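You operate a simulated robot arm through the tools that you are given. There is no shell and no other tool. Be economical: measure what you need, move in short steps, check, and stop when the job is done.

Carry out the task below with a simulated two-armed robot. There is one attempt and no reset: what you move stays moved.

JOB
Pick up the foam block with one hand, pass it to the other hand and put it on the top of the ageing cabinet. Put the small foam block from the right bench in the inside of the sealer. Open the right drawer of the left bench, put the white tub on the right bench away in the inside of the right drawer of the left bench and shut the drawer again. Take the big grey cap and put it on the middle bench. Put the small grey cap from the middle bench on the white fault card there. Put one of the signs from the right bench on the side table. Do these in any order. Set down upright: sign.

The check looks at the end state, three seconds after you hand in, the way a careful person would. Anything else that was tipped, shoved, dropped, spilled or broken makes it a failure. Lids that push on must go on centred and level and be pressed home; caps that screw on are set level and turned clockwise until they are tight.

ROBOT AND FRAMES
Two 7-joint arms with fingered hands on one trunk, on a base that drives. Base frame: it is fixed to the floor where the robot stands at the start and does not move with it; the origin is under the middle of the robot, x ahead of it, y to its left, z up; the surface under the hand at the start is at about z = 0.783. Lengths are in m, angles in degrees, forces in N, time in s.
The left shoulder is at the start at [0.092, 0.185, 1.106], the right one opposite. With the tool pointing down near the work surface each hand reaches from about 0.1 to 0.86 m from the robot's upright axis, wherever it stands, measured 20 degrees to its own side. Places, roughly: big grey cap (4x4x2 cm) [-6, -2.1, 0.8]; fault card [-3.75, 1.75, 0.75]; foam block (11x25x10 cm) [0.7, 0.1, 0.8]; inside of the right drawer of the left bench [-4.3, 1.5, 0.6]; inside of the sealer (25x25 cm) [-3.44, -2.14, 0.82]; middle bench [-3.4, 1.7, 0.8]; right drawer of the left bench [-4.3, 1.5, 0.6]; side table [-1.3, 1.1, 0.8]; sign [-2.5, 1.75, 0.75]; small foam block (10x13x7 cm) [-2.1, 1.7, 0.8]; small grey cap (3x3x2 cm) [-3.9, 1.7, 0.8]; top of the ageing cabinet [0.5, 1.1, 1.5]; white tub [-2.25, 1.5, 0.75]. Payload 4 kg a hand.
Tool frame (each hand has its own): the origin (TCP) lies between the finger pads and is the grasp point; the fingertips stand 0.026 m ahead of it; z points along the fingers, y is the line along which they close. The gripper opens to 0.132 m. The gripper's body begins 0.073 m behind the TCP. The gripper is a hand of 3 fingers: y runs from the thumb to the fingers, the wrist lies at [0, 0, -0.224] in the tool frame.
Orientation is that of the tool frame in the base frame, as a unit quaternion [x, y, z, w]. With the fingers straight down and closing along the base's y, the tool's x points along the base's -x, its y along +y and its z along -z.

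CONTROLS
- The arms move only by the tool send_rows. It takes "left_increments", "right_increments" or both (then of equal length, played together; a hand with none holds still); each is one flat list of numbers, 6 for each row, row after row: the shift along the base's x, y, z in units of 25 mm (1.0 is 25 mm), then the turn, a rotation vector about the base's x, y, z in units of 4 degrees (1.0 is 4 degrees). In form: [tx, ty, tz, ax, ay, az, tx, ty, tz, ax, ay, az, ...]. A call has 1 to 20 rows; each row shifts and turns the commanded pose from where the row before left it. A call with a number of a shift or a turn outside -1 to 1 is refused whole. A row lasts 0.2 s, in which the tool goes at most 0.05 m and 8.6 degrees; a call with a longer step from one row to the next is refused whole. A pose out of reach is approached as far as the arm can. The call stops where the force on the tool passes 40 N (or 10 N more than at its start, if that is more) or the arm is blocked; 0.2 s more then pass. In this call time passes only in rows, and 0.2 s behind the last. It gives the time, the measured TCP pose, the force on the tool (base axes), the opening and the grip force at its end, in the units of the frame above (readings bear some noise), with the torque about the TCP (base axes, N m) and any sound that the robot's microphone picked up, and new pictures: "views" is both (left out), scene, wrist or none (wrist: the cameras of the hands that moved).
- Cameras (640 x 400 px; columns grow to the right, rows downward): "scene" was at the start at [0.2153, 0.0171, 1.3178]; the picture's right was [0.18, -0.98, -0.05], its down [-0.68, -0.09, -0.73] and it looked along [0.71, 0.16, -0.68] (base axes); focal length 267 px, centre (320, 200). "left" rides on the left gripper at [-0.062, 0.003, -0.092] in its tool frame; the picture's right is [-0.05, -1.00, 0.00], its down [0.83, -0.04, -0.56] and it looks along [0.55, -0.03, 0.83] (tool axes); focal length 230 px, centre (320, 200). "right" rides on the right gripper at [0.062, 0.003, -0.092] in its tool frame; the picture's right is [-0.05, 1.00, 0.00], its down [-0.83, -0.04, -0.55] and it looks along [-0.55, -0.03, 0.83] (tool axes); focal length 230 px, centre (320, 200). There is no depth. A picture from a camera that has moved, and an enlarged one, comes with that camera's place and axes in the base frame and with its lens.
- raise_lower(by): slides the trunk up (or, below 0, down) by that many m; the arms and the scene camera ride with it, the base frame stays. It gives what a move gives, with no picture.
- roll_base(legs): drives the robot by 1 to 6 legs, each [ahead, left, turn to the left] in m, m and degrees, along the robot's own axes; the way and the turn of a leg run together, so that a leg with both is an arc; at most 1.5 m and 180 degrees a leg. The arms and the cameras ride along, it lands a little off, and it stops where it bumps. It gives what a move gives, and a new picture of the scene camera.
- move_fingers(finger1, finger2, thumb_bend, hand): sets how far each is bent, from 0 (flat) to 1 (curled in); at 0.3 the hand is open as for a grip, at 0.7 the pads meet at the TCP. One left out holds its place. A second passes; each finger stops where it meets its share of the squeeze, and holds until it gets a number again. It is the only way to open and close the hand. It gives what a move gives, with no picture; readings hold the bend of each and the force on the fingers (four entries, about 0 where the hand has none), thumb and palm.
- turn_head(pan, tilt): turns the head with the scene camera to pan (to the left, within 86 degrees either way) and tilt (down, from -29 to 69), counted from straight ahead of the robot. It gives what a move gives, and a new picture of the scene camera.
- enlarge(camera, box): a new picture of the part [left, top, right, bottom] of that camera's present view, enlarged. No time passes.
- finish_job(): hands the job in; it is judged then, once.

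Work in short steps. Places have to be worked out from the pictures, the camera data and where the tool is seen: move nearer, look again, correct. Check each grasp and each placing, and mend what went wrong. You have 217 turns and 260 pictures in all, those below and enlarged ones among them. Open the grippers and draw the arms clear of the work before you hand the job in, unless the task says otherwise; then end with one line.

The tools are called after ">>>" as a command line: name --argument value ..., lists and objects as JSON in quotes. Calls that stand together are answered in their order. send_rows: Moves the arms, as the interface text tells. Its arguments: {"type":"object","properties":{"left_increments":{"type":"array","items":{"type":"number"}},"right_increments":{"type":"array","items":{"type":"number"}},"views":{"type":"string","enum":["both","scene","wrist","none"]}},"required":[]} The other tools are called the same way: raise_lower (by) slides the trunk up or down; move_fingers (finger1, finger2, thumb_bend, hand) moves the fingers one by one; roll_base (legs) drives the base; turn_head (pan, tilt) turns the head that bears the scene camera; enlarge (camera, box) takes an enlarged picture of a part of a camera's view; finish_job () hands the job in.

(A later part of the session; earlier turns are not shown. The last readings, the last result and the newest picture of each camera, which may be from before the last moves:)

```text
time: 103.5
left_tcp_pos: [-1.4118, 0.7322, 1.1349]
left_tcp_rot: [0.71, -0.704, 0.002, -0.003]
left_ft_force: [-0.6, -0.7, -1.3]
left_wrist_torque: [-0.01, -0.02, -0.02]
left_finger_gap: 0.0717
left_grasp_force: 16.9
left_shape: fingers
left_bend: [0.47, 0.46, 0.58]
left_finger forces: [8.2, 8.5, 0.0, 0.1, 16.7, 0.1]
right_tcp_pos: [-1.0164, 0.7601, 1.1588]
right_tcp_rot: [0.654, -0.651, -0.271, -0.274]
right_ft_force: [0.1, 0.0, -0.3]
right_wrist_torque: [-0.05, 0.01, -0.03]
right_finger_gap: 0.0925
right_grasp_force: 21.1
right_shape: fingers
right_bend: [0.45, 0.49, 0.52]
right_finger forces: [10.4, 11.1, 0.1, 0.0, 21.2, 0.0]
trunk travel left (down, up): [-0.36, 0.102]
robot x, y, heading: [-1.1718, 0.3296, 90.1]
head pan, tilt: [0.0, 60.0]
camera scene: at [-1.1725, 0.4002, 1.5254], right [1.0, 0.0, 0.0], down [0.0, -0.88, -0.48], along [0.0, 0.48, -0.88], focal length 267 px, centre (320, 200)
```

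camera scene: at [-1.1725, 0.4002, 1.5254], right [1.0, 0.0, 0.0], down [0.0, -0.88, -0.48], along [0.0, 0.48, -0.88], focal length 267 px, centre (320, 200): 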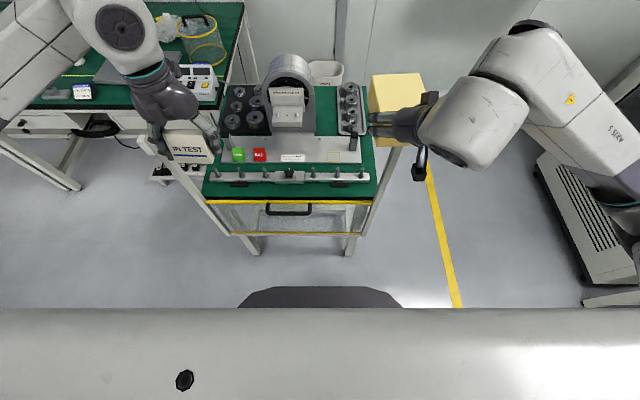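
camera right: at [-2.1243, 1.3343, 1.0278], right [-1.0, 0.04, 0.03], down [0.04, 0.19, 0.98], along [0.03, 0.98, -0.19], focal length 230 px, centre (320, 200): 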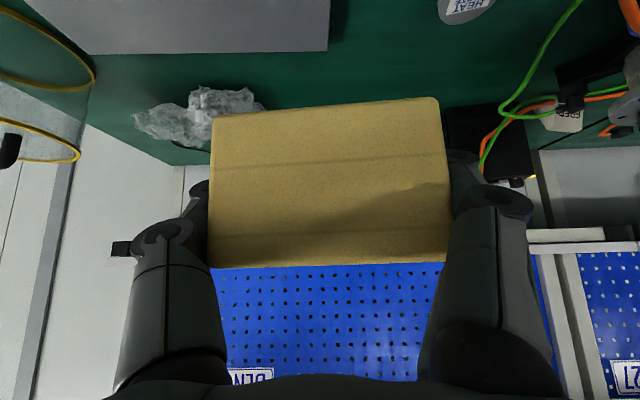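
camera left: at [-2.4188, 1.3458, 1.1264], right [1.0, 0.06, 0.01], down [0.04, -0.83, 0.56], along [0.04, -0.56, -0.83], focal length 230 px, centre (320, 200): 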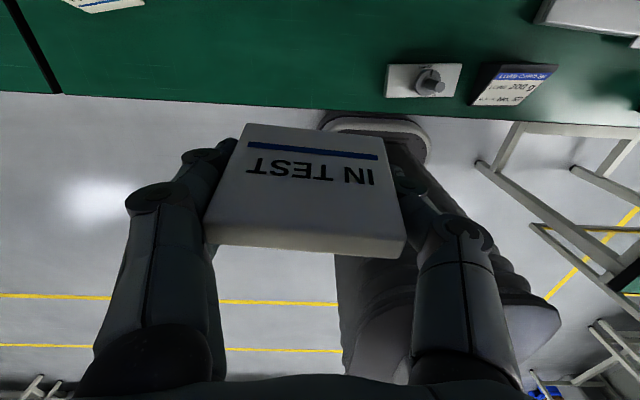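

Between the beam's black feet there is a free front strip about 5 cm deep near x≈−1.37. I bring the sign above it and look from both cameras.

>>> send_rows --left_increments '[0.2, 0.6, 0, 0, 0, 0, 0.2, 0.6, 0, 0, 0, 0, 0.2, 0.6, 0, 0, 0, 0, 0.2, 0.6, 0, 0, 0, 0, 0.2, 0.6, -0.9, 0, 0, 0, 0.2, 0.6, -0.9, 0, 0, 0, 0.2, 0.6, -0.9, 0, 0, 0, 0.2, 0, -0.9, 0, 0, 0, 0, 0, -0.9, 0, 0, 0, 0, 0, -0.9, 0, 0, 0, 0, 0, -0.9, 0, 0, 0, 0, 0, -0.9, 0, 0, 0, 0, 0, -0.9, 0, 0, 0]' --views "wrist"

>>> enlarge --camera "scene" --box '[150, 120, 400, 250]'

```text
time: 106.3
left_tcp_pos: [-1.3721, 0.8367, 0.9314]
left_tcp_rot: [0.71, -0.705, 0.002, -0.002]
left_ft_force: [-0.5, 0.6, -0.3]
left_wrist_torque: [0.01, 0.0, -0.01]
left_finger_gap: 0.0716
left_grasp_force: 16.5
left_shape: fingers
left_bend: [0.47, 0.46, 0.58]
left_finger forces: [8.2, 8.5, 0.1, 0.0, 16.6, 0.1]
right_tcp_pos: [-1.0151, 0.7605, 1.1595]
right_tcp_rot: [0.654, -0.652, -0.27, -0.274]
right_ft_force: [0.3, -0.3, -1.0]
right_wrist_torque: [0.0, -0.02, -0.02]
right_finger_gap: 0.0927
right_grasp_force: 21.3
right_shape: fingers
right_bend: [0.45, 0.49, 0.52]
right_finger forces: [10.4, 11.1, 0.0, 0.0, 21.2, 0.0]
trunk travel left (down, up): [-0.36, 0.102]
robot x, y, heading: [-1.1741, 0.3286, 90.3]
head pan, tilt: [0.0, 60.0]
camera left: at [-1.3757, 0.9003, 1.0234], right [1.0, 0.06, 0.01], down [0.05, -0.83, 0.56], along [0.04, -0.55, -0.83], focal length 230 px, centre (320, 200)
```

left: 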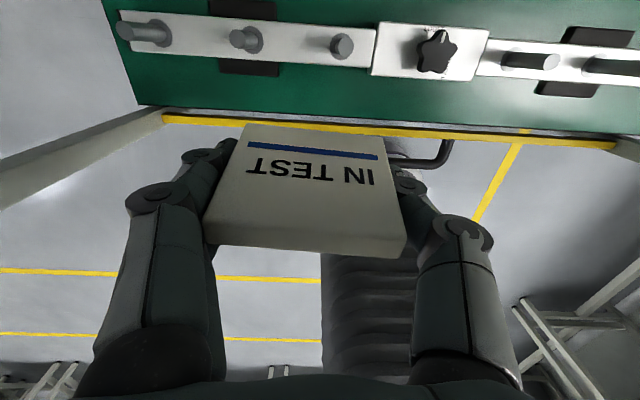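

```text
2.56 times, centred on (275, 185) of scene
camera zoom: at [-1.1724, 0.4005, 1.5253], right [1.0, 0.0, 0.0], down [0.0, -0.88, -0.48], along [0.0, 0.48, -0.88], focal length 684 px, centre (435, 238)
```

zoom: 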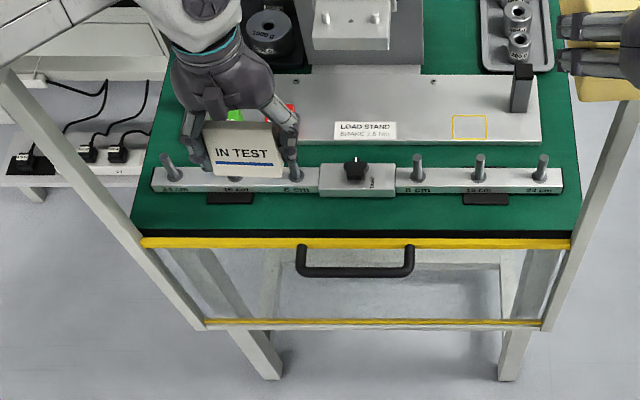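

The table top is z≈0.75; its front edge is y≈0.83 and the beam front y≈0.887, free x −1.416…−1.316. Target TCP (−1.366, 0.857); I descend most of the way.

>>> send_rows --left_increments '[0.12, 0.4, -0.8, 0, 0, 0, 0.12, 0.4, -0.8, 0, 0, 0, 0, 0, -0.8, 0, 0, 0, 0, 0, -0.8, 0, 0, 0, 0, 0, -0.8, 0, 0, 0, 0, 0, -0.8, 0, 0, 0]' --views "wrist"

>>> enlarge --camera "scene" --box '[200, 150, 320, 220]'

```text
time: 107.7
left_tcp_pos: [-1.3667, 0.8573, 0.812]
left_tcp_rot: [0.711, -0.703, 0.002, -0.003]
left_ft_force: [0.0, 0.1, -0.4]
left_wrist_torque: [-0.01, 0.02, -0.02]
left_finger_gap: 0.072
left_grasp_force: 17.0
left_shape: fingers
left_bend: [0.47, 0.46, 0.58]
left_finger forces: [8.2, 8.4, 0.0, 0.0, 16.5, 0.1]
right_tcp_pos: [-1.015, 0.7599, 1.1602]
right_tcp_rot: [0.655, -0.65, -0.271, -0.274]
right_ft_force: [0.5, 0.0, -1.2]
right_wrist_torque: [-0.02, -0.01, -0.01]
right_finger_gap: 0.0926
right_grasp_force: 20.9
right_shape: fingers
right_bend: [0.45, 0.49, 0.52]
right_finger forces: [10.3, 11.2, 0.0, 0.1, 21.2, 0.2]
trunk travel left (down, up): [-0.36, 0.102]
robot x, y, heading: [-1.1716, 0.3312, 90.2]
head pan, tilt: [0.0, 60.0]
camera left: at [-1.3708, 0.9189, 0.9035], right [1.0, 0.06, 0.01], down [0.05, -0.83, 0.56], along [0.04, -0.55, -0.83], focal length 230 px, centre (320, 200)
```

left: 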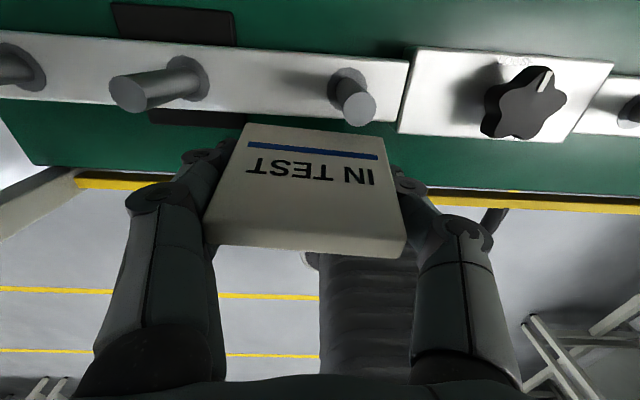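

```text
5.33 times, centred on (260, 185) of scene
camera zoom: at [-1.1725, 0.4003, 1.5254], right [1.0, 0.0, 0.0], down [0.0, -0.88, -0.48], along [0.0, 0.48, -0.88], focal length 1425 px, centre (640, 280)
```

zoom: 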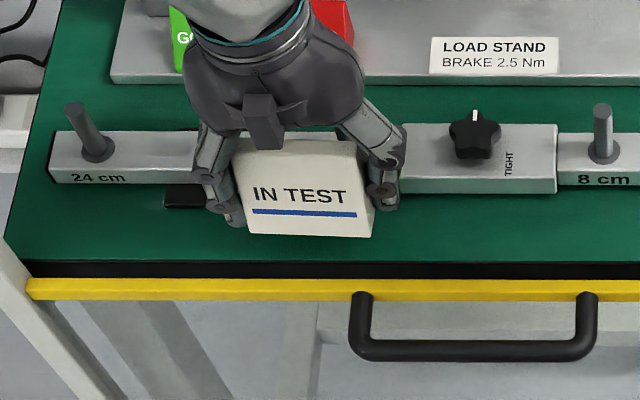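

The sign's footprint is about y 0.840–0.883 now; I shift −3 mm and lower until contact.

>>> send_rows --left_increments '[0, -0.12, -0.5, 0, 0, 0, 0, 0, -0.3, 0, 0, 0, 0, 0, -0.2, 0, 0, 0, 0, 0, -0.15, 0, 0, 0]' --views "none"

>>> enlarge --camera "scene" --box '[200, 150, 320, 220]'

```text
time: 108.7
left_tcp_pos: [-1.3646, 0.8537, 0.7876]
left_tcp_rot: [0.71, -0.704, 0.0, -0.005]
left_ft_force: [-0.4, -3.6, 28.3]
left_wrist_torque: [0.28, 1.52, 0.26]
left_finger_gap: 0.0722
left_grasp_force: 28.2
left_shape: fingers
left_bend: [0.49, 0.45, 0.58]
left_finger forces: [33.2, 9.6, 0.1, 0.1, 14.3, 0.0]
right_tcp_pos: [-1.0136, 0.7575, 1.1619]
right_tcp_rot: [0.654, -0.651, -0.272, -0.274]
right_ft_force: [-0.4, 0.6, 0.3]
right_wrist_torque: [-0.03, -0.01, 0.02]
right_finger_gap: 0.0926
right_grasp_force: 21.2
right_shape: fingers
right_bend: [0.45, 0.49, 0.52]
right_finger forces: [10.4, 11.1, 0.0, 0.0, 21.2, 0.0]
trunk travel left (down, up): [-0.36, 0.102]
robot x, y, heading: [-1.1682, 0.3294, 89.9]
head pan, tilt: [0.0, 60.0]
```

```text
5.33 times, centred on (260, 185) of scene
camera zoom: at [-1.171, 0.3963, 1.5259], right [1.0, 0.0, 0.0], down [0.0, -0.88, -0.48], along [0.0, 0.48, -0.88], focal length 1425 px, centre (640, 280)
```

zoom: 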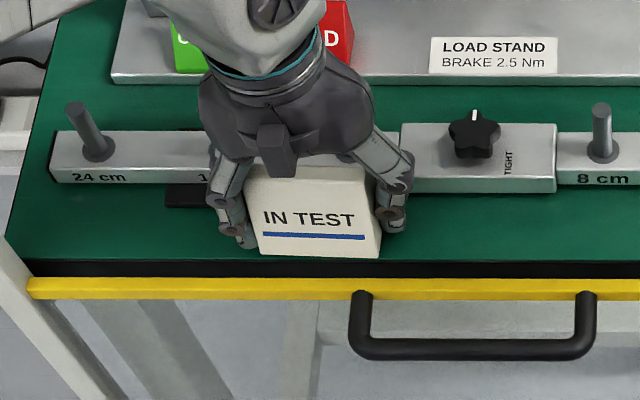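

One left finger presses on the beam's black foot. I lift slightly, shift +6 mm in x and +3 mm in y, and lower again.

>>> send_rows --left_increments '[0, 0, 0.2, 0, 0, 0, 0.28, 0.1, 0, 0, 0, 0, 0, 0, -0.2, 0, 0, 0, 0, 0, -0.12, 0, 0, 0]' --views "wrist"

>>> enlarge --camera "scene" --box '[200, 150, 320, 220]'

```text
time: 109.7
left_tcp_pos: [-1.3585, 0.8565, 0.7876]
left_tcp_rot: [0.712, -0.702, 0.002, -0.002]
left_ft_force: [-4.0, -18.9, 32.3]
left_wrist_torque: [-0.1, 2.02, 1.08]
left_finger_gap: 0.0739
left_grasp_force: 28.6
left_shape: fingers
left_bend: [0.47, 0.43, 0.59]
left_finger forces: [33.9, 11.0, 0.0, 0.1, 12.0, 0.0]
right_tcp_pos: [-1.0161, 0.7567, 1.1593]
right_tcp_rot: [0.655, -0.65, -0.271, -0.274]
right_ft_force: [-0.3, -0.3, -0.4]
right_wrist_torque: [-0.02, -0.02, -0.02]
right_finger_gap: 0.0927
right_grasp_force: 21.3
right_shape: fingers
right_bend: [0.45, 0.49, 0.52]
right_finger forces: [10.4, 11.0, 0.1, 0.0, 21.2, 0.1]
trunk travel left (down, up): [-0.36, 0.102]
robot x, y, heading: [-1.1702, 0.3304, 90.4]
head pan, tilt: [0.0, 60.0]
stopped in row 4 (left hand): the force on the tool passed its limit at 42 N (the readings are from after the stop); the commanded pose is now the measured one
camera left: at [-1.3628, 0.9183, 0.8786], right [1.0, 0.07, 0.01], down [0.05, -0.83, 0.56], along [0.04, -0.55, -0.83], focal length 230 px, centre (320, 200)
```

left: 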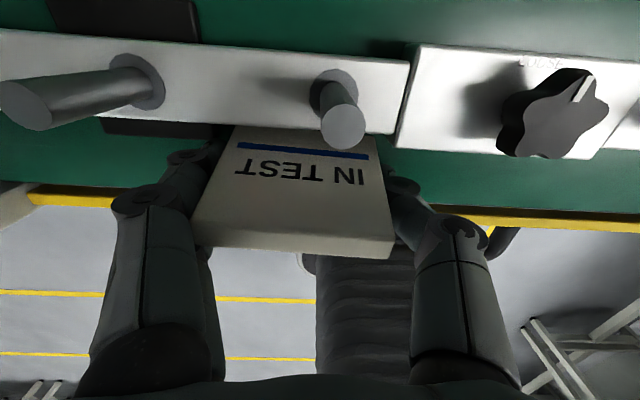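

```text
5.33 times, centred on (260, 185) of scene
camera zoom: at [-1.1721, 0.3961, 1.5256], right [1.0, 0.01, 0.0], down [0.0, -0.88, -0.48], along [0.0, 0.48, -0.88], focal length 1425 px, centre (640, 280)
```

zoom: 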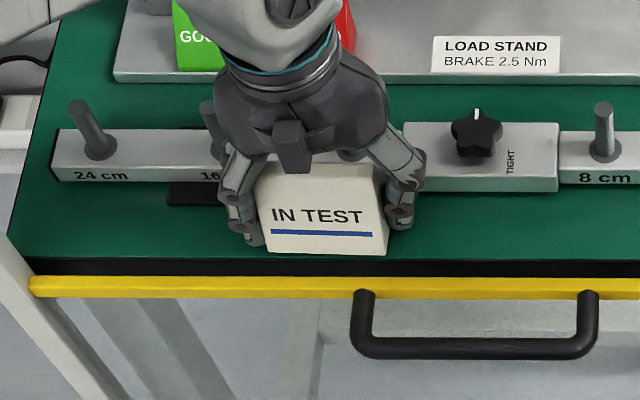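

Finger 1 is touching the beam's edge. I lift 5 mm, shift −4 mm in y, and lower again gently.

>>> send_rows --left_increments '[0, 0, 0.25, 0, 0, 0, 0.1, -0.16, 0, 0, 0, 0, 0, 0, -0.12, 0, 0, 0, 0, 0, -0.1, 0, 0, 0]' --views "none"

>>> enlarge --camera "scene" --box '[220, 170, 300, 215]'

```text
time: 110.7
left_tcp_pos: [-1.3566, 0.8542, 0.7821]
left_tcp_rot: [0.711, -0.703, 0.003, -0.004]
left_ft_force: [0.1, -0.5, -0.2]
left_wrist_torque: [-0.01, -0.03, 0.0]
left_finger_gap: 0.0715
left_grasp_force: 16.7
left_shape: fingers
left_bend: [0.47, 0.44, 0.58]
left_finger forces: [9.0, 8.1, 0.0, 0.0, 16.7, 0.0]
right_tcp_pos: [-1.0153, 0.7608, 1.1594]
right_tcp_rot: [0.655, -0.651, -0.27, -0.274]
right_ft_force: [-0.1, -0.1, -0.2]
right_wrist_torque: [-0.04, -0.02, 0.0]
right_finger_gap: 0.0926
right_grasp_force: 21.5
right_shape: fingers
right_bend: [0.45, 0.49, 0.52]
right_finger forces: [10.4, 11.2, 0.0, 0.1, 21.3, 0.0]
trunk travel left (down, up): [-0.36, 0.102]
robot x, y, heading: [-1.1707, 0.3297, 90.4]
head pan, tilt: [0.0, 60.0]
```

```text
8.00 times, centred on (260, 192) of scene
camera zoom: at [-1.1725, 0.401, 1.5253], right [1.0, 0.0, 0.0], down [0.0, -0.88, -0.47], along [0.0, 0.47, -0.88], focal length 2138 px, centre (800, 260)
```

zoom: 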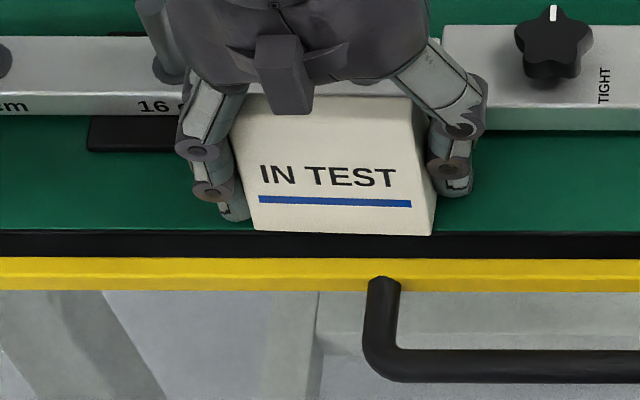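

No contact now. I lower until the sign touches the table.

>>> send_rows --left_increments '[0, 0, -0.1, 0, 0, 0, 0, 0, -0.1, 0, 0, 0, 0, 0, -0.1, 0, 0, 0]' --views "none"

>>> enlarge --camera "scene" --box '[220, 170, 300, 215]'

```text
time: 111.5
left_tcp_pos: [-1.3534, 0.8533, 0.7824]
left_tcp_rot: [0.711, -0.703, 0.002, -0.005]
left_ft_force: [0.6, -4.9, 41.5]
left_wrist_torque: [-0.34, 2.2, 0.28]
left_finger_gap: 0.0718
left_grasp_force: 32.5
left_shape: fingers
left_bend: [0.47, 0.46, 0.59]
left_finger forces: [24.4, 27.0, 0.0, 0.0, 13.7, 0.1]
right_tcp_pos: [-1.0132, 0.756, 1.1602]
right_tcp_rot: [0.654, -0.65, -0.272, -0.274]
right_ft_force: [-0.8, -0.7, -0.6]
right_wrist_torque: [-0.02, -0.01, 0.0]
right_finger_gap: 0.0927
right_grasp_force: 21.7
right_shape: fingers
right_bend: [0.45, 0.49, 0.52]
right_finger forces: [10.4, 11.0, 0.0, 0.0, 21.2, 0.0]
trunk travel left (down, up): [-0.36, 0.102]
robot x, y, heading: [-1.1694, 0.3252, 90.1]
head pan, tilt: [0.0, 60.0]
```

```text
8.00 times, centred on (260, 192) of scene
camera zoom: at [-1.1706, 0.3947, 1.5261], right [1.0, 0.0, 0.0], down [0.0, -0.88, -0.48], along [0.0, 0.48, -0.88], focal length 2138 px, centre (800, 260)
```

zoom: 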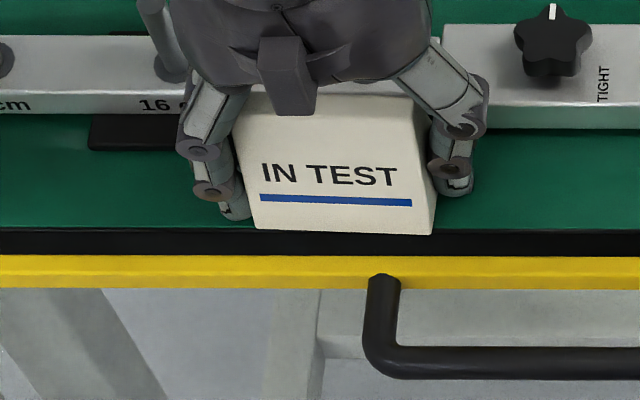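

The sign is down (fingertips touch too). I relieve the pressure, nudge +2 mm inward and release.

>>> send_rows --left_increments '[0, 0, 0.2, 0, 0, 0, 0, 0.12, 0, 0, 0, 0]' --views "none"

>>> move_fingers --hand "left" --finger1 0.38 --finger2 0.38 --thumb_bend 0.38

>>> send_rows --left_increments '[0, 0, 0.5, 0, 0, 0, 0, 0, 0.8, 0, 0, 0, 0, 0, 1, 0, 0, 0, 0, 0, 1, 0, 0, 0, 0, 0, 1, 0, 0, 0, 0, -0.8, 1, 0, 0, 0, 0, -0.8, 0, 0, 0, 0, 0, -0.8, 0, 0, 0, 0]' --views "none"

>>> enlarge --camera "scene" --box '[200, 150, 320, 220]'

```text
time: 112.1
left_tcp_pos: [-1.3554, 0.854, 0.782]
left_tcp_rot: [0.711, -0.703, 0.002, -0.002]
left_ft_force: [3.5, -5.5, 19.9]
left_wrist_torque: [-0.16, 0.93, 0.23]
left_finger_gap: 0.0719
left_grasp_force: 25.3
left_shape: fingers
left_bend: [0.48, 0.46, 0.59]
left_finger forces: [18.5, 14.3, 0.0, 0.1, 16.9, 0.0]
right_tcp_pos: [-1.0134, 0.7578, 1.1606]
right_tcp_rot: [0.655, -0.65, -0.273, -0.274]
right_ft_force: [0.7, 0.2, 0.5]
right_wrist_torque: [-0.01, 0.0, -0.02]
right_finger_gap: 0.0926
right_grasp_force: 21.1
right_shape: fingers
right_bend: [0.45, 0.49, 0.52]
right_finger forces: [10.4, 11.1, 0.0, 0.0, 21.3, 0.1]
trunk travel left (down, up): [-0.36, 0.102]
robot x, y, heading: [-1.1694, 0.3287, 90.1]
head pan, tilt: [0.0, 60.0]
```

```text
time: 113.1
left_tcp_pos: [-1.3551, 0.854, 0.7812]
left_tcp_rot: [0.711, -0.704, 0.003, -0.002]
left_ft_force: [4.3, -13.0, 4.3]
left_wrist_torque: [-0.28, 0.16, 0.71]
left_finger_gap: 0.1012
left_grasp_force: 6.2
left_shape: fingers
left_bend: [0.42, 0.38, 0.38]
left_finger forces: [13.1, 0.1, 0.0, 0.1, 0.0, 0.0]
right_tcp_pos: [-1.0142, 0.7588, 1.1593]
right_tcp_rot: [0.655, -0.65, -0.271, -0.273]
right_ft_force: [-0.2, 0.9, -1.3]
right_wrist_torque: [-0.01, -0.04, -0.01]
right_finger_gap: 0.0923
right_grasp_force: 21.6
right_shape: fingers
right_bend: [0.45, 0.49, 0.52]
right_finger forces: [10.3, 11.1, 0.0, 0.0, 21.2, 0.0]
trunk travel left (down, up): [-0.36, 0.102]
robot x, y, heading: [-1.1668, 0.3239, 90.4]
head pan, tilt: [0.0, 60.0]
```

```text
time: 114.9
left_tcp_pos: [-1.3557, 0.7959, 0.9118]
left_tcp_rot: [0.711, -0.703, 0.003, -0.003]
left_ft_force: [0.3, -0.9, 0.2]
left_wrist_torque: [0.0, 0.01, 0.02]
left_finger_gap: 0.1077
left_grasp_force: 0.0
left_shape: fingers
left_bend: [0.38, 0.38, 0.38]
left_finger forces: [0.0, 0.0, 0.1, 0.1, 0.1, 0.0]
right_tcp_pos: [-1.0136, 0.7595, 1.1598]
right_tcp_rot: [0.655, -0.65, -0.272, -0.273]
right_ft_force: [-0.5, 0.0, 0.4]
right_wrist_torque: [-0.01, -0.04, 0.0]
right_finger_gap: 0.0928
right_grasp_force: 21.1
right_shape: fingers
right_bend: [0.45, 0.49, 0.52]
right_finger forces: [10.4, 11.0, 0.0, 0.1, 21.1, 0.0]
trunk travel left (down, up): [-0.36, 0.102]
robot x, y, heading: [-1.1734, 0.3289, 90.2]
head pan, tilt: [0.0, 60.0]
```

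```text
5.33 times, centred on (260, 185) of scene
camera zoom: at [-1.1726, 0.3994, 1.5254], right [1.0, 0.0, 0.0], down [0.0, -0.88, -0.48], along [0.0, 0.48, -0.88], focal length 1425 px, centre (640, 280)
```

zoom: 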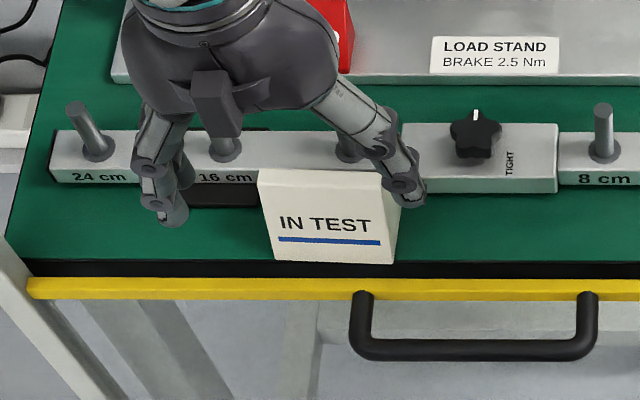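

The sign stands upright but flush with the front edge. I close the left fingers and nudge it a few millimetres inward, pushing low.

>>> move_fingers --hand "left" --finger1 0.7 --finger2 0.7 --thumb_bend 0.7

>>> send_rows --left_increments '[0.1, -1, 0, 0, 0, 0, 0.1, -0.5, 0, 0, 0, 0, 0, 0, -1, 0, 0, 0, 0, 0, -1, 0, 0, 0, 0, 0, -1, 0, 0, 0, 0, 0, -1, 0, 0, 0, 0, 0, -0.7, 0, 0, 0]' --views "none"

>>> enlarge --camera "scene" --box '[200, 150, 320, 220]'

```text
time: 115.9
left_tcp_pos: [-1.3563, 0.796, 0.9128]
left_tcp_rot: [0.711, -0.704, 0.003, -0.002]
left_ft_force: [1.0, -0.1, 0.6]
left_wrist_torque: [0.0, -0.01, -0.03]
left_finger_gap: 0.0062
left_grasp_force: 0.0
left_shape: fingers
left_bend: [0.7, 0.7, 0.7]
left_finger forces: [0.0, 0.1, 0.1, 0.0, 0.0, 0.0]
right_tcp_pos: [-1.0157, 0.7608, 1.1601]
right_tcp_rot: [0.655, -0.65, -0.271, -0.274]
right_ft_force: [-0.8, 0.2, 0.1]
right_wrist_torque: [-0.02, -0.03, -0.02]
right_finger_gap: 0.0925
right_grasp_force: 21.6
right_shape: fingers
right_bend: [0.45, 0.49, 0.52]
right_finger forces: [10.4, 11.2, 0.0, 0.0, 21.2, 0.0]
trunk travel left (down, up): [-0.36, 0.102]
robot x, y, heading: [-1.1693, 0.3306, 90.0]
head pan, tilt: [0.0, 60.0]
```

```text
time: 117.5
left_tcp_pos: [-1.3513, 0.7586, 0.7959]
left_tcp_rot: [0.71, -0.704, 0.002, -0.003]
left_ft_force: [-0.4, -0.4, 0.3]
left_wrist_torque: [-0.02, 0.02, 0.02]
left_finger_gap: 0.0059
left_grasp_force: 0.0
left_shape: fingers
left_bend: [0.7, 0.7, 0.7]
left_finger forces: [0.0, 0.0, 0.0, 0.0, 0.0, 0.0]
right_tcp_pos: [-1.016, 0.7609, 1.1596]
right_tcp_rot: [0.655, -0.65, -0.271, -0.274]
right_ft_force: [-0.3, 0.4, -0.7]
right_wrist_torque: [0.0, -0.03, 0.01]
right_finger_gap: 0.0925
right_grasp_force: 21.8
right_shape: fingers
right_bend: [0.45, 0.49, 0.52]
right_finger forces: [10.4, 11.0, 0.0, 0.1, 21.2, 0.1]
trunk travel left (down, up): [-0.36, 0.102]
robot x, y, heading: [-1.17, 0.3271, 90.4]
head pan, tilt: [0.0, 60.0]
```

```text
5.33 times, centred on (260, 185) of scene
camera zoom: at [-1.1725, 0.3998, 1.5254], right [1.0, 0.0, 0.0], down [0.0, -0.88, -0.48], along [0.0, 0.48, -0.88], focal length 1425 px, centre (640, 280)
```

zoom: 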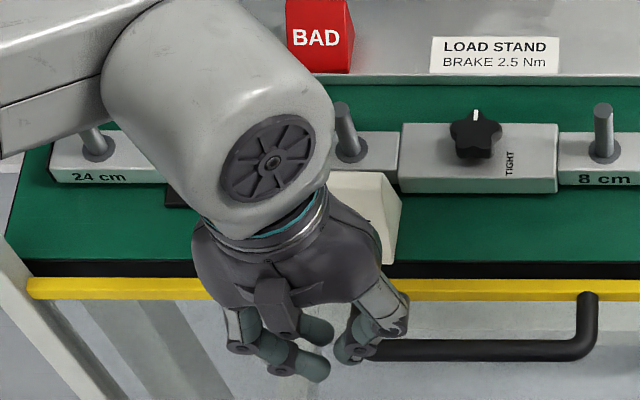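

I advance slowly towards the sign and check.

>>> send_rows --left_increments '[-0.2, 0.5, 0, 0, 0, 0, 0, 0.5, 0, 0, 0, 0, 0, 0.4, 0, 0, 0, 0]' --views "wrist"

>>> enlarge --camera "scene" --box '[200, 150, 320, 220]'

```text
time: 118.3
left_tcp_pos: [-1.3547, 0.7942, 0.7954]
left_tcp_rot: [0.711, -0.703, 0.002, -0.002]
left_ft_force: [0.2, 0.6, -0.3]
left_wrist_torque: [0.01, 0.01, 0.01]
left_finger_gap: 0.0063
left_grasp_force: 0.0
left_shape: fingers
left_bend: [0.7, 0.7, 0.7]
left_finger forces: [0.0, 0.1, 0.1, 0.1, 0.1, 0.0]
right_tcp_pos: [-1.0149, 0.761, 1.1591]
right_tcp_rot: [0.654, -0.651, -0.27, -0.274]
right_ft_force: [0.8, -0.2, -0.6]
right_wrist_torque: [0.02, -0.01, 0.01]
right_finger_gap: 0.0927
right_grasp_force: 22.3
right_shape: fingers
right_bend: [0.45, 0.49, 0.52]
right_finger forces: [10.4, 11.1, 0.0, 0.1, 21.2, 0.0]
trunk travel left (down, up): [-0.36, 0.102]
robot x, y, heading: [-1.1706, 0.3261, 90.4]
head pan, tilt: [0.0, 60.0]
camera left: at [-1.3596, 0.8563, 0.8881], right [1.0, 0.06, 0.01], down [0.05, -0.83, 0.56], along [0.04, -0.55, -0.83], focal length 230 px, centre (320, 200)
```

left: 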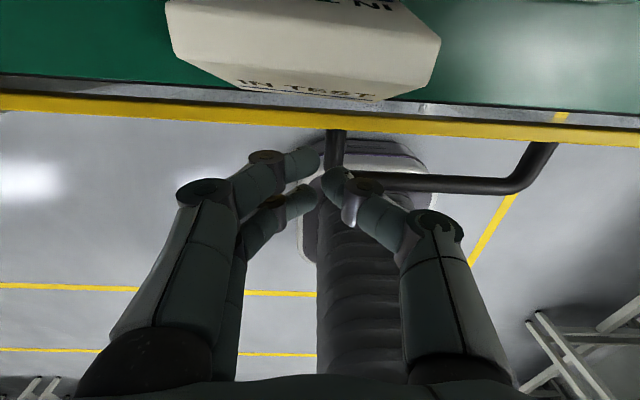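

```text
5.33 times, centred on (260, 185) of scene
camera zoom: at [-1.1725, 0.4001, 1.5254], right [1.0, 0.0, 0.0], down [0.0, -0.88, -0.48], along [0.0, 0.48, -0.88], focal length 1425 px, centre (640, 280)
```

zoom: 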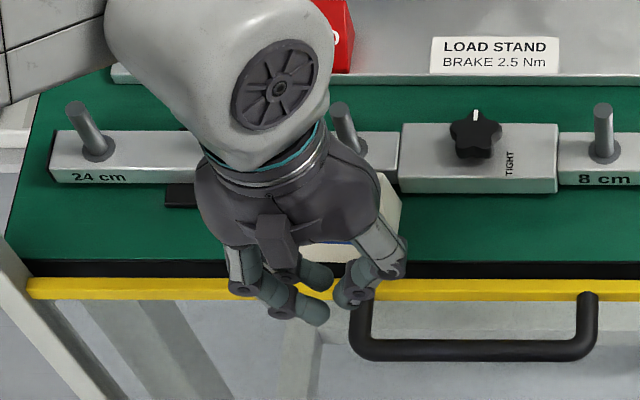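

The foremost fingertip is about 19 mm from the sign, which is exactly flush with the edge. I push forward 25 mm total, slightly lower.

>>> send_rows --left_increments '[0.3, 0.3, -0.15, 0, 0, 0, 0, 0.3, 0, 0, 0, 0, 0, 0.2, 0, 0, 0, 0, 0, 0.2, 0, 0, 0, 0]' --views "wrist"

```text
time: 119.3
left_tcp_pos: [-1.3478, 0.8188, 0.7908]
left_tcp_rot: [0.711, -0.704, 0.003, -0.002]
left_ft_force: [0.0, -0.3, 0.7]
left_wrist_torque: [-0.03, 0.01, 0.05]
left_finger_gap: 0.0059
left_grasp_force: 0.3
left_shape: fingers
left_bend: [0.7, 0.7, 0.7]
left_finger forces: [0.5, 0.1, 0.1, 0.0, 0.0, 0.0]
right_tcp_pos: [-1.0151, 0.7607, 1.1594]
right_tcp_rot: [0.655, -0.651, -0.27, -0.274]
right_ft_force: [-0.5, 0.1, -0.5]
right_wrist_torque: [-0.03, 0.03, -0.02]
right_finger_gap: 0.0928
right_grasp_force: 21.2
right_shape: fingers
right_bend: [0.45, 0.49, 0.52]
right_finger forces: [10.4, 11.0, 0.0, 0.0, 21.2, 0.0]
trunk travel left (down, up): [-0.36, 0.102]
robot x, y, heading: [-1.1683, 0.3286, 90.0]
head pan, tilt: [0.0, 60.0]
camera left: at [-1.3523, 0.8818, 0.8834], right [1.0, 0.06, 0.01], down [0.05, -0.83, 0.56], along [0.04, -0.55, -0.83], focal length 230 px, centre (320, 200)
```

left: 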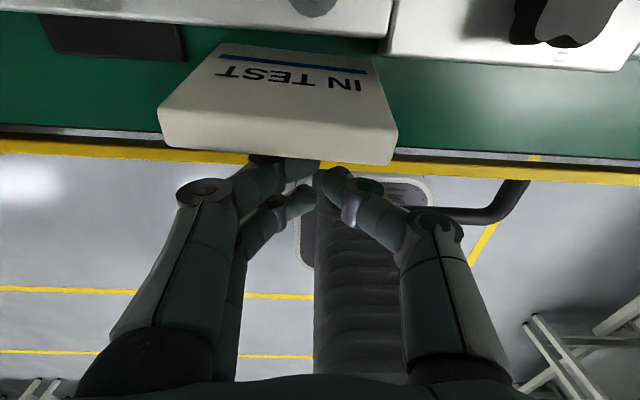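

The finger has just met the sign, with ~7 mm behind it. I push 4 mm more, then retreat and view.

>>> send_rows --left_increments '[0, 0.16, 0, 0, 0, 0, 0, -0.8, 0, 0, 0, 0, 0, -1, 0, 0, 0, 0, 0, -0.8, 0.8, 0, 0, 0, 0, 0, 1, 0, 0, 0, 0, 0, 1, 0, 0, 0, 0, 0, 1, 0, 0, 0, 0, 0, 1, 0, 0, 0, -0.5, 0, 1, 0, 0, 0, -1, 0, 1, 0, 0, 0, -1, 0, 1, 0, 0, 0]' --views "none"

>>> enlarge --camera "scene" --box '[200, 150, 320, 220]'

```text
time: 121.7
left_tcp_pos: [-1.4111, 0.7569, 0.9864]
left_tcp_rot: [0.71, -0.704, 0.003, -0.003]
left_ft_force: [-0.5, -0.1, -0.5]
left_wrist_torque: [-0.02, 0.0, 0.0]
left_finger_gap: 0.0061
left_grasp_force: 0.1
left_shape: fingers
left_bend: [0.7, 0.7, 0.7]
left_finger forces: [0.0, 0.1, 0.1, 0.0, 0.0, 0.0]
right_tcp_pos: [-1.0164, 0.7592, 1.1593]
right_tcp_rot: [0.655, -0.65, -0.271, -0.274]
right_ft_force: [0.6, 0.8, -0.2]
right_wrist_torque: [-0.03, -0.01, -0.01]
right_finger_gap: 0.0925
right_grasp_force: 20.9
right_shape: fingers
right_bend: [0.45, 0.49, 0.52]
right_finger forces: [10.4, 11.1, 0.0, 0.0, 21.2, 0.0]
trunk travel left (down, up): [-0.36, 0.102]
robot x, y, heading: [-1.1687, 0.3283, 90.4]
head pan, tilt: [0.0, 60.0]
```

```text
5.33 times, centred on (260, 185) of scene
camera zoom: at [-1.1731, 0.3992, 1.5254], right [1.0, 0.0, 0.0], down [0.0, -0.88, -0.48], along [0.0, 0.48, -0.88], focal length 1425 px, centre (640, 280)
```

zoom: 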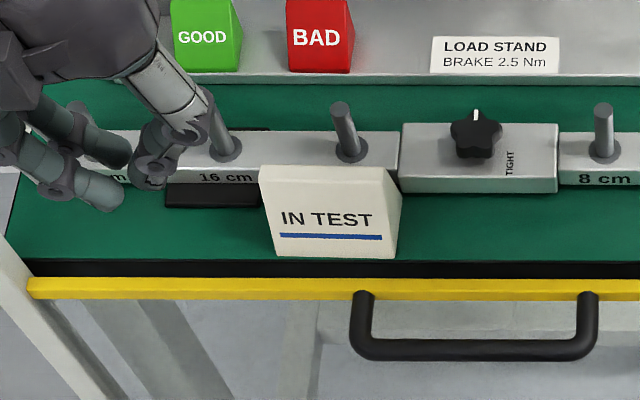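

The sign is on the table. Now with the foam in the right hand I back away, turn towards the sealer at the other side of the room, and look.

>>> roll_base --legs '[[-0.35, 0, 0], [0, 0, 130]]'

>>> turn_head --pan 0 --tilt 15

```text
time: 129.3
left_tcp_pos: [-1.3456, -0.4757, 0.987]
left_tcp_rot: [0.938, 0.346, -0.002, -0.004]
left_ft_force: [0.2, -0.8, -0.2]
left_wrist_torque: [-0.01, 0.0, -0.02]
left_finger_gap: 0.0058
left_grasp_force: 0.1
left_shape: fingers
left_bend: [0.7, 0.7, 0.7]
left_finger forces: [0.0, 0.0, 0.0, 0.0, 0.0, 0.0]
right_tcp_pos: [-1.6002, -0.1734, 1.1588]
right_tcp_rot: [0.867, 0.317, -0.362, 0.13]
right_ft_force: [0.4, -0.1, -0.1]
right_wrist_torque: [0.03, -0.01, 0.01]
right_finger_gap: 0.0925
right_grasp_force: 20.8
right_shape: fingers
right_bend: [0.46, 0.49, 0.52]
right_finger forces: [10.0, 10.8, 0.0, 0.0, 20.6, 0.0]
trunk travel left (down, up): [-0.36, 0.102]
robot x, y, heading: [-1.1675, -0.016, -139.9]
head pan, tilt: [0.0, 60.0]
camera scene: at [-1.2255, -0.0626, 1.5254], right [-0.64, 0.77, 0.0], down [0.67, 0.57, -0.48], along [-0.36, -0.31, -0.88], focal length 267 px, centre (320, 200)
```

scene: 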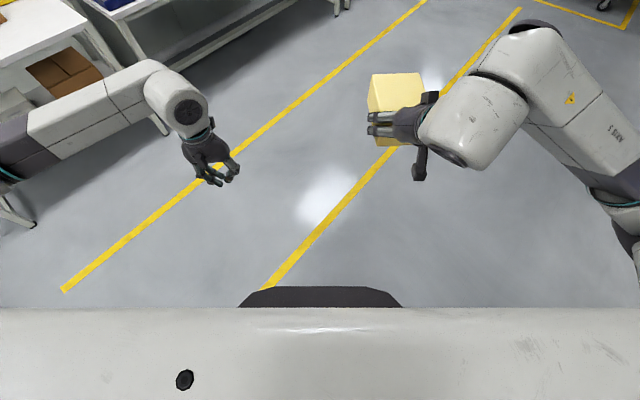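

```text
time: 130.4
left_tcp_pos: [-1.3449, -0.475, 0.9871]
left_tcp_rot: [0.938, 0.346, -0.001, -0.003]
left_ft_force: [-0.4, 0.0, 0.0]
left_wrist_torque: [-0.01, 0.02, 0.01]
left_finger_gap: 0.0059
left_grasp_force: 0.1
left_shape: fingers
left_bend: [0.7, 0.7, 0.7]
left_finger forces: [0.0, 0.0, 0.1, 0.1, 0.1, 0.1]
right_tcp_pos: [-1.601, -0.1733, 1.1597]
right_tcp_rot: [0.867, 0.317, -0.362, 0.129]
right_ft_force: [0.8, 0.5, 0.2]
right_wrist_torque: [0.03, -0.01, -0.02]
right_finger_gap: 0.0928
right_grasp_force: 20.9
right_shape: fingers
right_bend: [0.46, 0.49, 0.52]
right_finger forces: [10.0, 10.8, 0.0, 0.1, 20.6, 0.0]
trunk travel left (down, up): [-0.36, 0.102]
robot x, y, heading: [-1.1668, -0.0148, -139.6]
head pan, tilt: [0.0, 15.0]
camera scene: at [-1.2474, -0.0811, 1.5908], right [-0.64, 0.77, 0.0], down [0.22, 0.18, -0.96], along [-0.73, -0.62, -0.29], focal length 267 px, centre (320, 200)
```

scene: 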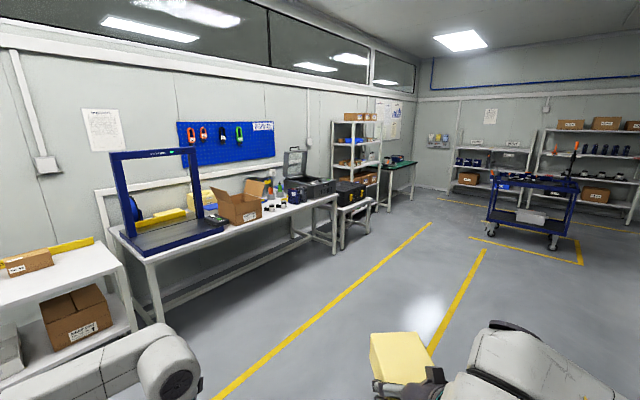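

The sealer is the black open-lidded device on the far bench at about (−3.44, −2.14). I turn to face −y, slide along −x and approach to y≈−1.2.

>>> roll_base --legs '[[0, 0, 49.6], [0, -1.1, 0], [0, -1.0, 0], [1.15, 0, 0]]'

>>> turn_head --pan -10 --tilt 35

```text
time: 148.7
left_tcp_pos: [-3.0872, -1.5924, 0.9874]
left_tcp_rot: [0.718, 0.696, -0.003, -0.002]
left_ft_force: [-0.3, -0.3, 0.1]
left_wrist_torque: [0.03, 0.02, -0.02]
left_finger_gap: 0.0057
left_grasp_force: 0.1
left_shape: fingers
left_bend: [0.7, 0.7, 0.7]
left_finger forces: [0.0, 0.1, 0.1, 0.0, 0.1, 0.0]
right_tcp_pos: [-3.4821, -1.5793, 1.1592]
right_tcp_rot: [0.664, 0.642, -0.279, 0.265]
right_ft_force: [0.1, 0.8, -1.1]
right_wrist_torque: [0.02, 0.0, 0.05]
right_finger_gap: 0.0926
right_grasp_force: 20.5
right_shape: fingers
right_bend: [0.46, 0.49, 0.52]
right_finger forces: [9.7, 10.8, 0.0, 0.0, 20.4, 0.0]
trunk travel left (down, up): [-0.36, 0.102]
robot x, y, heading: [-3.3125, -1.1513, -92.2]
head pan, tilt: [0.0, 15.0]
camera scene: at [-3.3157, -1.2538, 1.5909], right [-1.0, 0.04, 0.0], down [0.01, 0.29, -0.96], along [-0.03, -0.96, -0.29], focal length 267 px, centre (320, 200)
```

scene: 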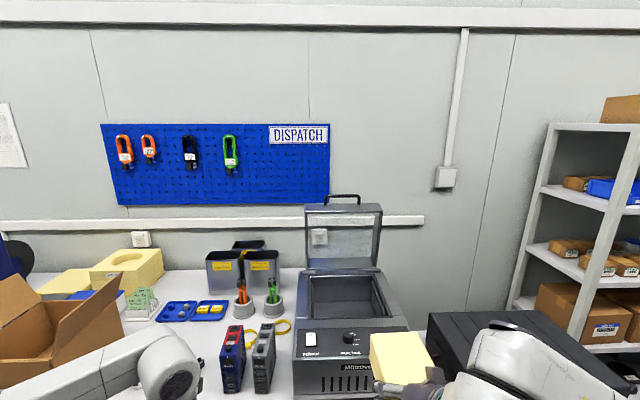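

```text
time: 149.5
left_tcp_pos: [-3.088, -1.5915, 0.9871]
left_tcp_rot: [0.718, 0.696, -0.003, -0.003]
left_ft_force: [-0.7, -0.4, 0.2]
left_wrist_torque: [-0.01, -0.01, 0.01]
left_finger_gap: 0.0062
left_grasp_force: 0.0
left_shape: fingers
left_bend: [0.7, 0.7, 0.7]
left_finger forces: [0.0, 0.1, 0.1, 0.0, 0.0, 0.0]
right_tcp_pos: [-3.483, -1.5794, 1.1595]
right_tcp_rot: [0.664, 0.642, -0.279, 0.265]
right_ft_force: [-1.1, 0.1, 0.4]
right_wrist_torque: [0.01, 0.01, 0.01]
right_finger_gap: 0.0925
right_grasp_force: 20.5
right_shape: fingers
right_bend: [0.46, 0.49, 0.52]
right_finger forces: [9.9, 10.8, 0.0, 0.0, 20.4, 0.0]
trunk travel left (down, up): [-0.36, 0.102]
robot x, y, heading: [-3.3084, -1.1559, -92.0]
head pan, tilt: [-10.0, 35.0]
camera scene: at [-3.3307, -1.246, 1.5592], right [-0.98, 0.21, 0.0], down [0.12, 0.58, -0.8], along [-0.17, -0.79, -0.6], focal length 267 px, centre (320, 200)
```

scene: 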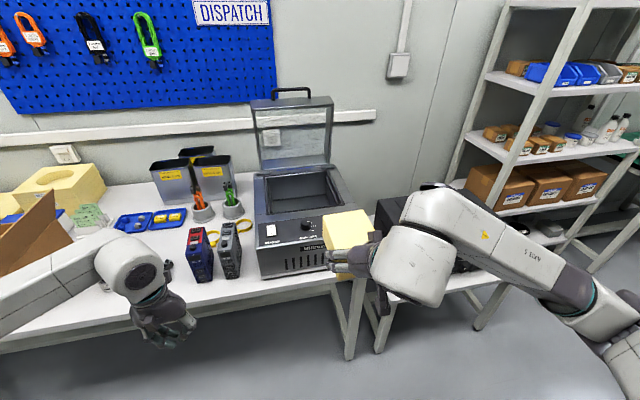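

The sealer's lid stands open at the back and its chamber opens upward. I enlarge to measure the chamber.

>>> enlarge --camera "scene" --box '[220, 70, 420, 290]'

```text
1.82 times, centred on (320, 180) of scene
camera zoom: at [-3.3307, -1.246, 1.5592], right [-0.98, 0.21, 0.0], down [0.12, 0.58, -0.8], along [-0.17, -0.79, -0.6], focal length 486 px, centre (320, 236)
```

zoom: 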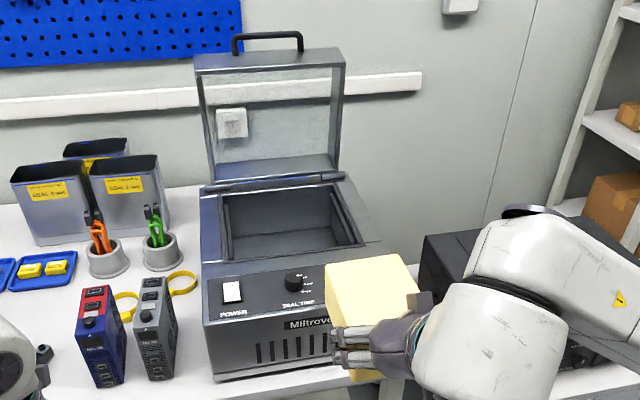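

Rim estimate: z≈0.94, chamber about x −3.31…−3.59, y −2.02…−2.28. I pull the left hand in, and drive 0.28 m closer, then re-measure from the new spot.

>>> send_rows --left_increments '[0.3, 0.8, 0.6, 0, 0, 0, 0.3, 0.8, 0.6, 0, 0, 0, 0.3, 0.8, 0.6, 0, 0, 0, 0.3, 0.8, 0.6, 0, 0, 0, 0.3, 0.8, 0.6, 0, 0, 0, 0.3, 0.8, 0.6, 0, 0, 0]' --views "none"

>>> roll_base --legs '[[0.28, 0, 2]]'

>>> enlarge --camera "right" --box '[0, 0, 640, 400]'

```text
time: 150.9
left_tcp_pos: [-3.042, -1.4715, 1.0765]
left_tcp_rot: [0.718, 0.696, -0.003, -0.002]
left_ft_force: [-0.6, -0.5, 0.6]
left_wrist_torque: [-0.01, -0.02, -0.01]
left_finger_gap: 0.0059
left_grasp_force: 0.1
left_shape: fingers
left_bend: [0.7, 0.7, 0.7]
left_finger forces: [0.0, 0.1, 0.0, 0.0, 0.0, 0.0]
right_tcp_pos: [-3.4818, -1.5774, 1.1596]
right_tcp_rot: [0.663, 0.642, -0.279, 0.266]
right_ft_force: [0.2, 0.5, -0.1]
right_wrist_torque: [0.0, 0.01, -0.03]
right_finger_gap: 0.0927
right_grasp_force: 20.7
right_shape: fingers
right_bend: [0.46, 0.49, 0.52]
right_finger forces: [9.8, 10.8, 0.1, 0.0, 20.4, 0.0]
trunk travel left (down, up): [-0.36, 0.102]
robot x, y, heading: [-3.3068, -1.1541, -92.1]
head pan, tilt: [-10.0, 35.0]
```

```text
time: 152.8
left_tcp_pos: [-3.0385, -1.7398, 1.0775]
left_tcp_rot: [0.706, 0.708, -0.003, -0.002]
left_ft_force: [-0.5, 0.1, 0.4]
left_wrist_torque: [0.0, -0.01, 0.0]
left_finger_gap: 0.0061
left_grasp_force: 0.0
left_shape: fingers
left_bend: [0.7, 0.7, 0.7]
left_finger forces: [0.1, 0.1, 0.0, 0.0, 0.0, 0.0]
right_tcp_pos: [-3.4749, -1.8609, 1.1594]
right_tcp_rot: [0.653, 0.653, -0.274, 0.27]
right_ft_force: [0.3, -0.3, -0.5]
right_wrist_torque: [-0.01, 0.03, 0.01]
right_finger_gap: 0.0924
right_grasp_force: 20.7
right_shape: fingers
right_bend: [0.46, 0.49, 0.52]
right_finger forces: [9.7, 10.8, 0.1, 0.0, 20.4, 0.0]
trunk travel left (down, up): [-0.36, 0.102]
robot x, y, heading: [-3.3173, -1.4252, -90.2]
head pan, tilt: [-10.0, 35.0]
camera scene: at [-3.3329, -1.5222, 1.5592], right [-0.98, 0.18, 0.0], down [0.1, 0.59, -0.8], along [-0.14, -0.79, -0.6], focal length 267 px, centre (320, 200)
```

scene: 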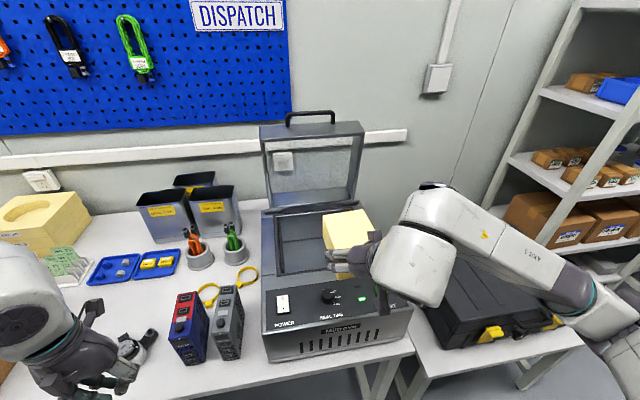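

```text
1.00 times, centred on (320, 200) of right (not enlarged: the box is as wide or as high as the picture)
camera zoom: at [-3.4695, -1.7518, 1.1813], right [1.0, -0.04, 0.03], down [-0.04, -0.19, 0.98], along [-0.03, -0.98, -0.19], focal length 230 px, centre (320, 200)
```

zoom: 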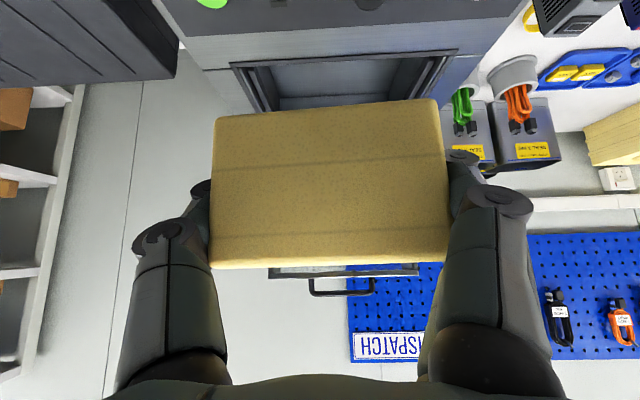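

Both views agree: front rim y≈−2.016, z≈0.94, centre x≈−3.445. I pitch the hand to 25° from vertical and move over the chamber (TCP y −2.13).

>>> send_rows --right_increments '[0.11, -0.98, 0, 1, 0, 0, 0.11, -0.98, 0, 1, 0, 0, 0.11, -0.98, 0, 1, 0, 0, 0.11, -0.98, 0, 1, 0, 0, 0.11, -0.98, 0, 1, 0, 0, 0.11, -0.98, 0, 0, 0, 0, 0.11, -0.98, 0, 0, 0, 0, 0.11, -0.98, 0, 0, 0, 0, 0.11, -0.98, 0, 0, 0, 0, 0.11, -0.98, 0, 0, 0, 0, 0.11, -0.98, 0, 0, 0, 0]' --views "both"

```text
time: 155.2
left_tcp_pos: [-3.0362, -1.7419, 1.0758]
left_tcp_rot: [0.706, 0.708, -0.003, -0.003]
left_ft_force: [0.9, 0.4, -0.3]
left_wrist_torque: [-0.01, 0.0, -0.02]
left_finger_gap: 0.0059
left_grasp_force: 0.1
left_shape: fingers
left_bend: [0.7, 0.7, 0.7]
left_finger forces: [0.0, 0.1, 0.1, 0.0, 0.1, 0.1]
right_tcp_pos: [-3.4425, -2.1324, 1.1595]
right_tcp_rot: [0.69, 0.69, -0.157, 0.151]
right_ft_force: [0.4, -0.7, -0.7]
right_wrist_torque: [0.04, -0.01, -0.03]
right_finger_gap: 0.0924
right_grasp_force: 20.2
right_shape: fingers
right_bend: [0.46, 0.48, 0.51]
right_finger forces: [9.6, 10.7, 0.0, 0.0, 20.4, 0.0]
trunk travel left (down, up): [-0.36, 0.102]
robot x, y, heading: [-3.3174, -1.4343, -89.9]
head pan, tilt: [-10.0, 35.0]
camera scene: at [-3.3322, -1.5245, 1.559], right [-0.98, 0.18, 0.01], down [0.1, 0.59, -0.8], along [-0.14, -0.79, -0.6], focal length 267 px, centre (320, 200)
camera right: at [-3.439, -2.0373, 1.2176], right [1.0, -0.05, 0.01], down [-0.04, -0.52, 0.86], along [-0.03, -0.86, -0.52], focal length 230 px, centre (320, 200)
```

scene: 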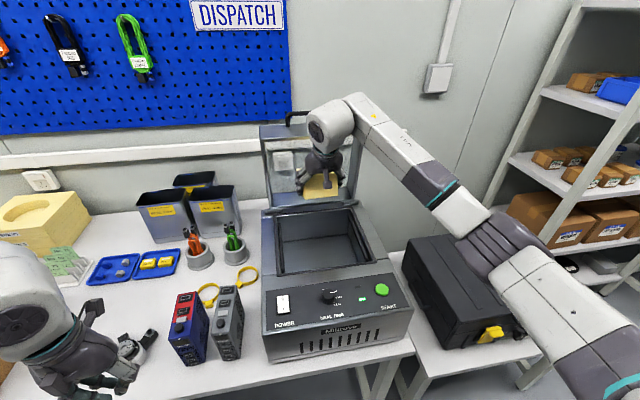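
right: 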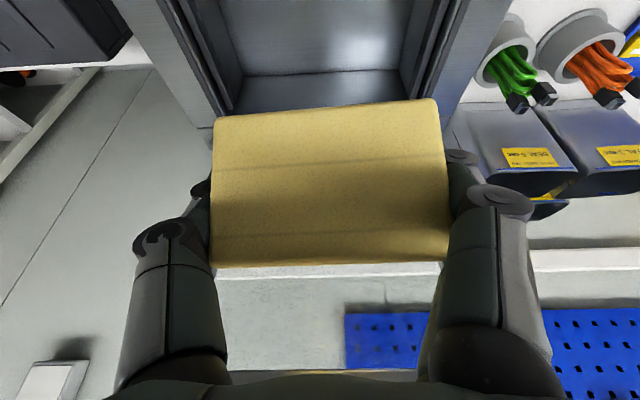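

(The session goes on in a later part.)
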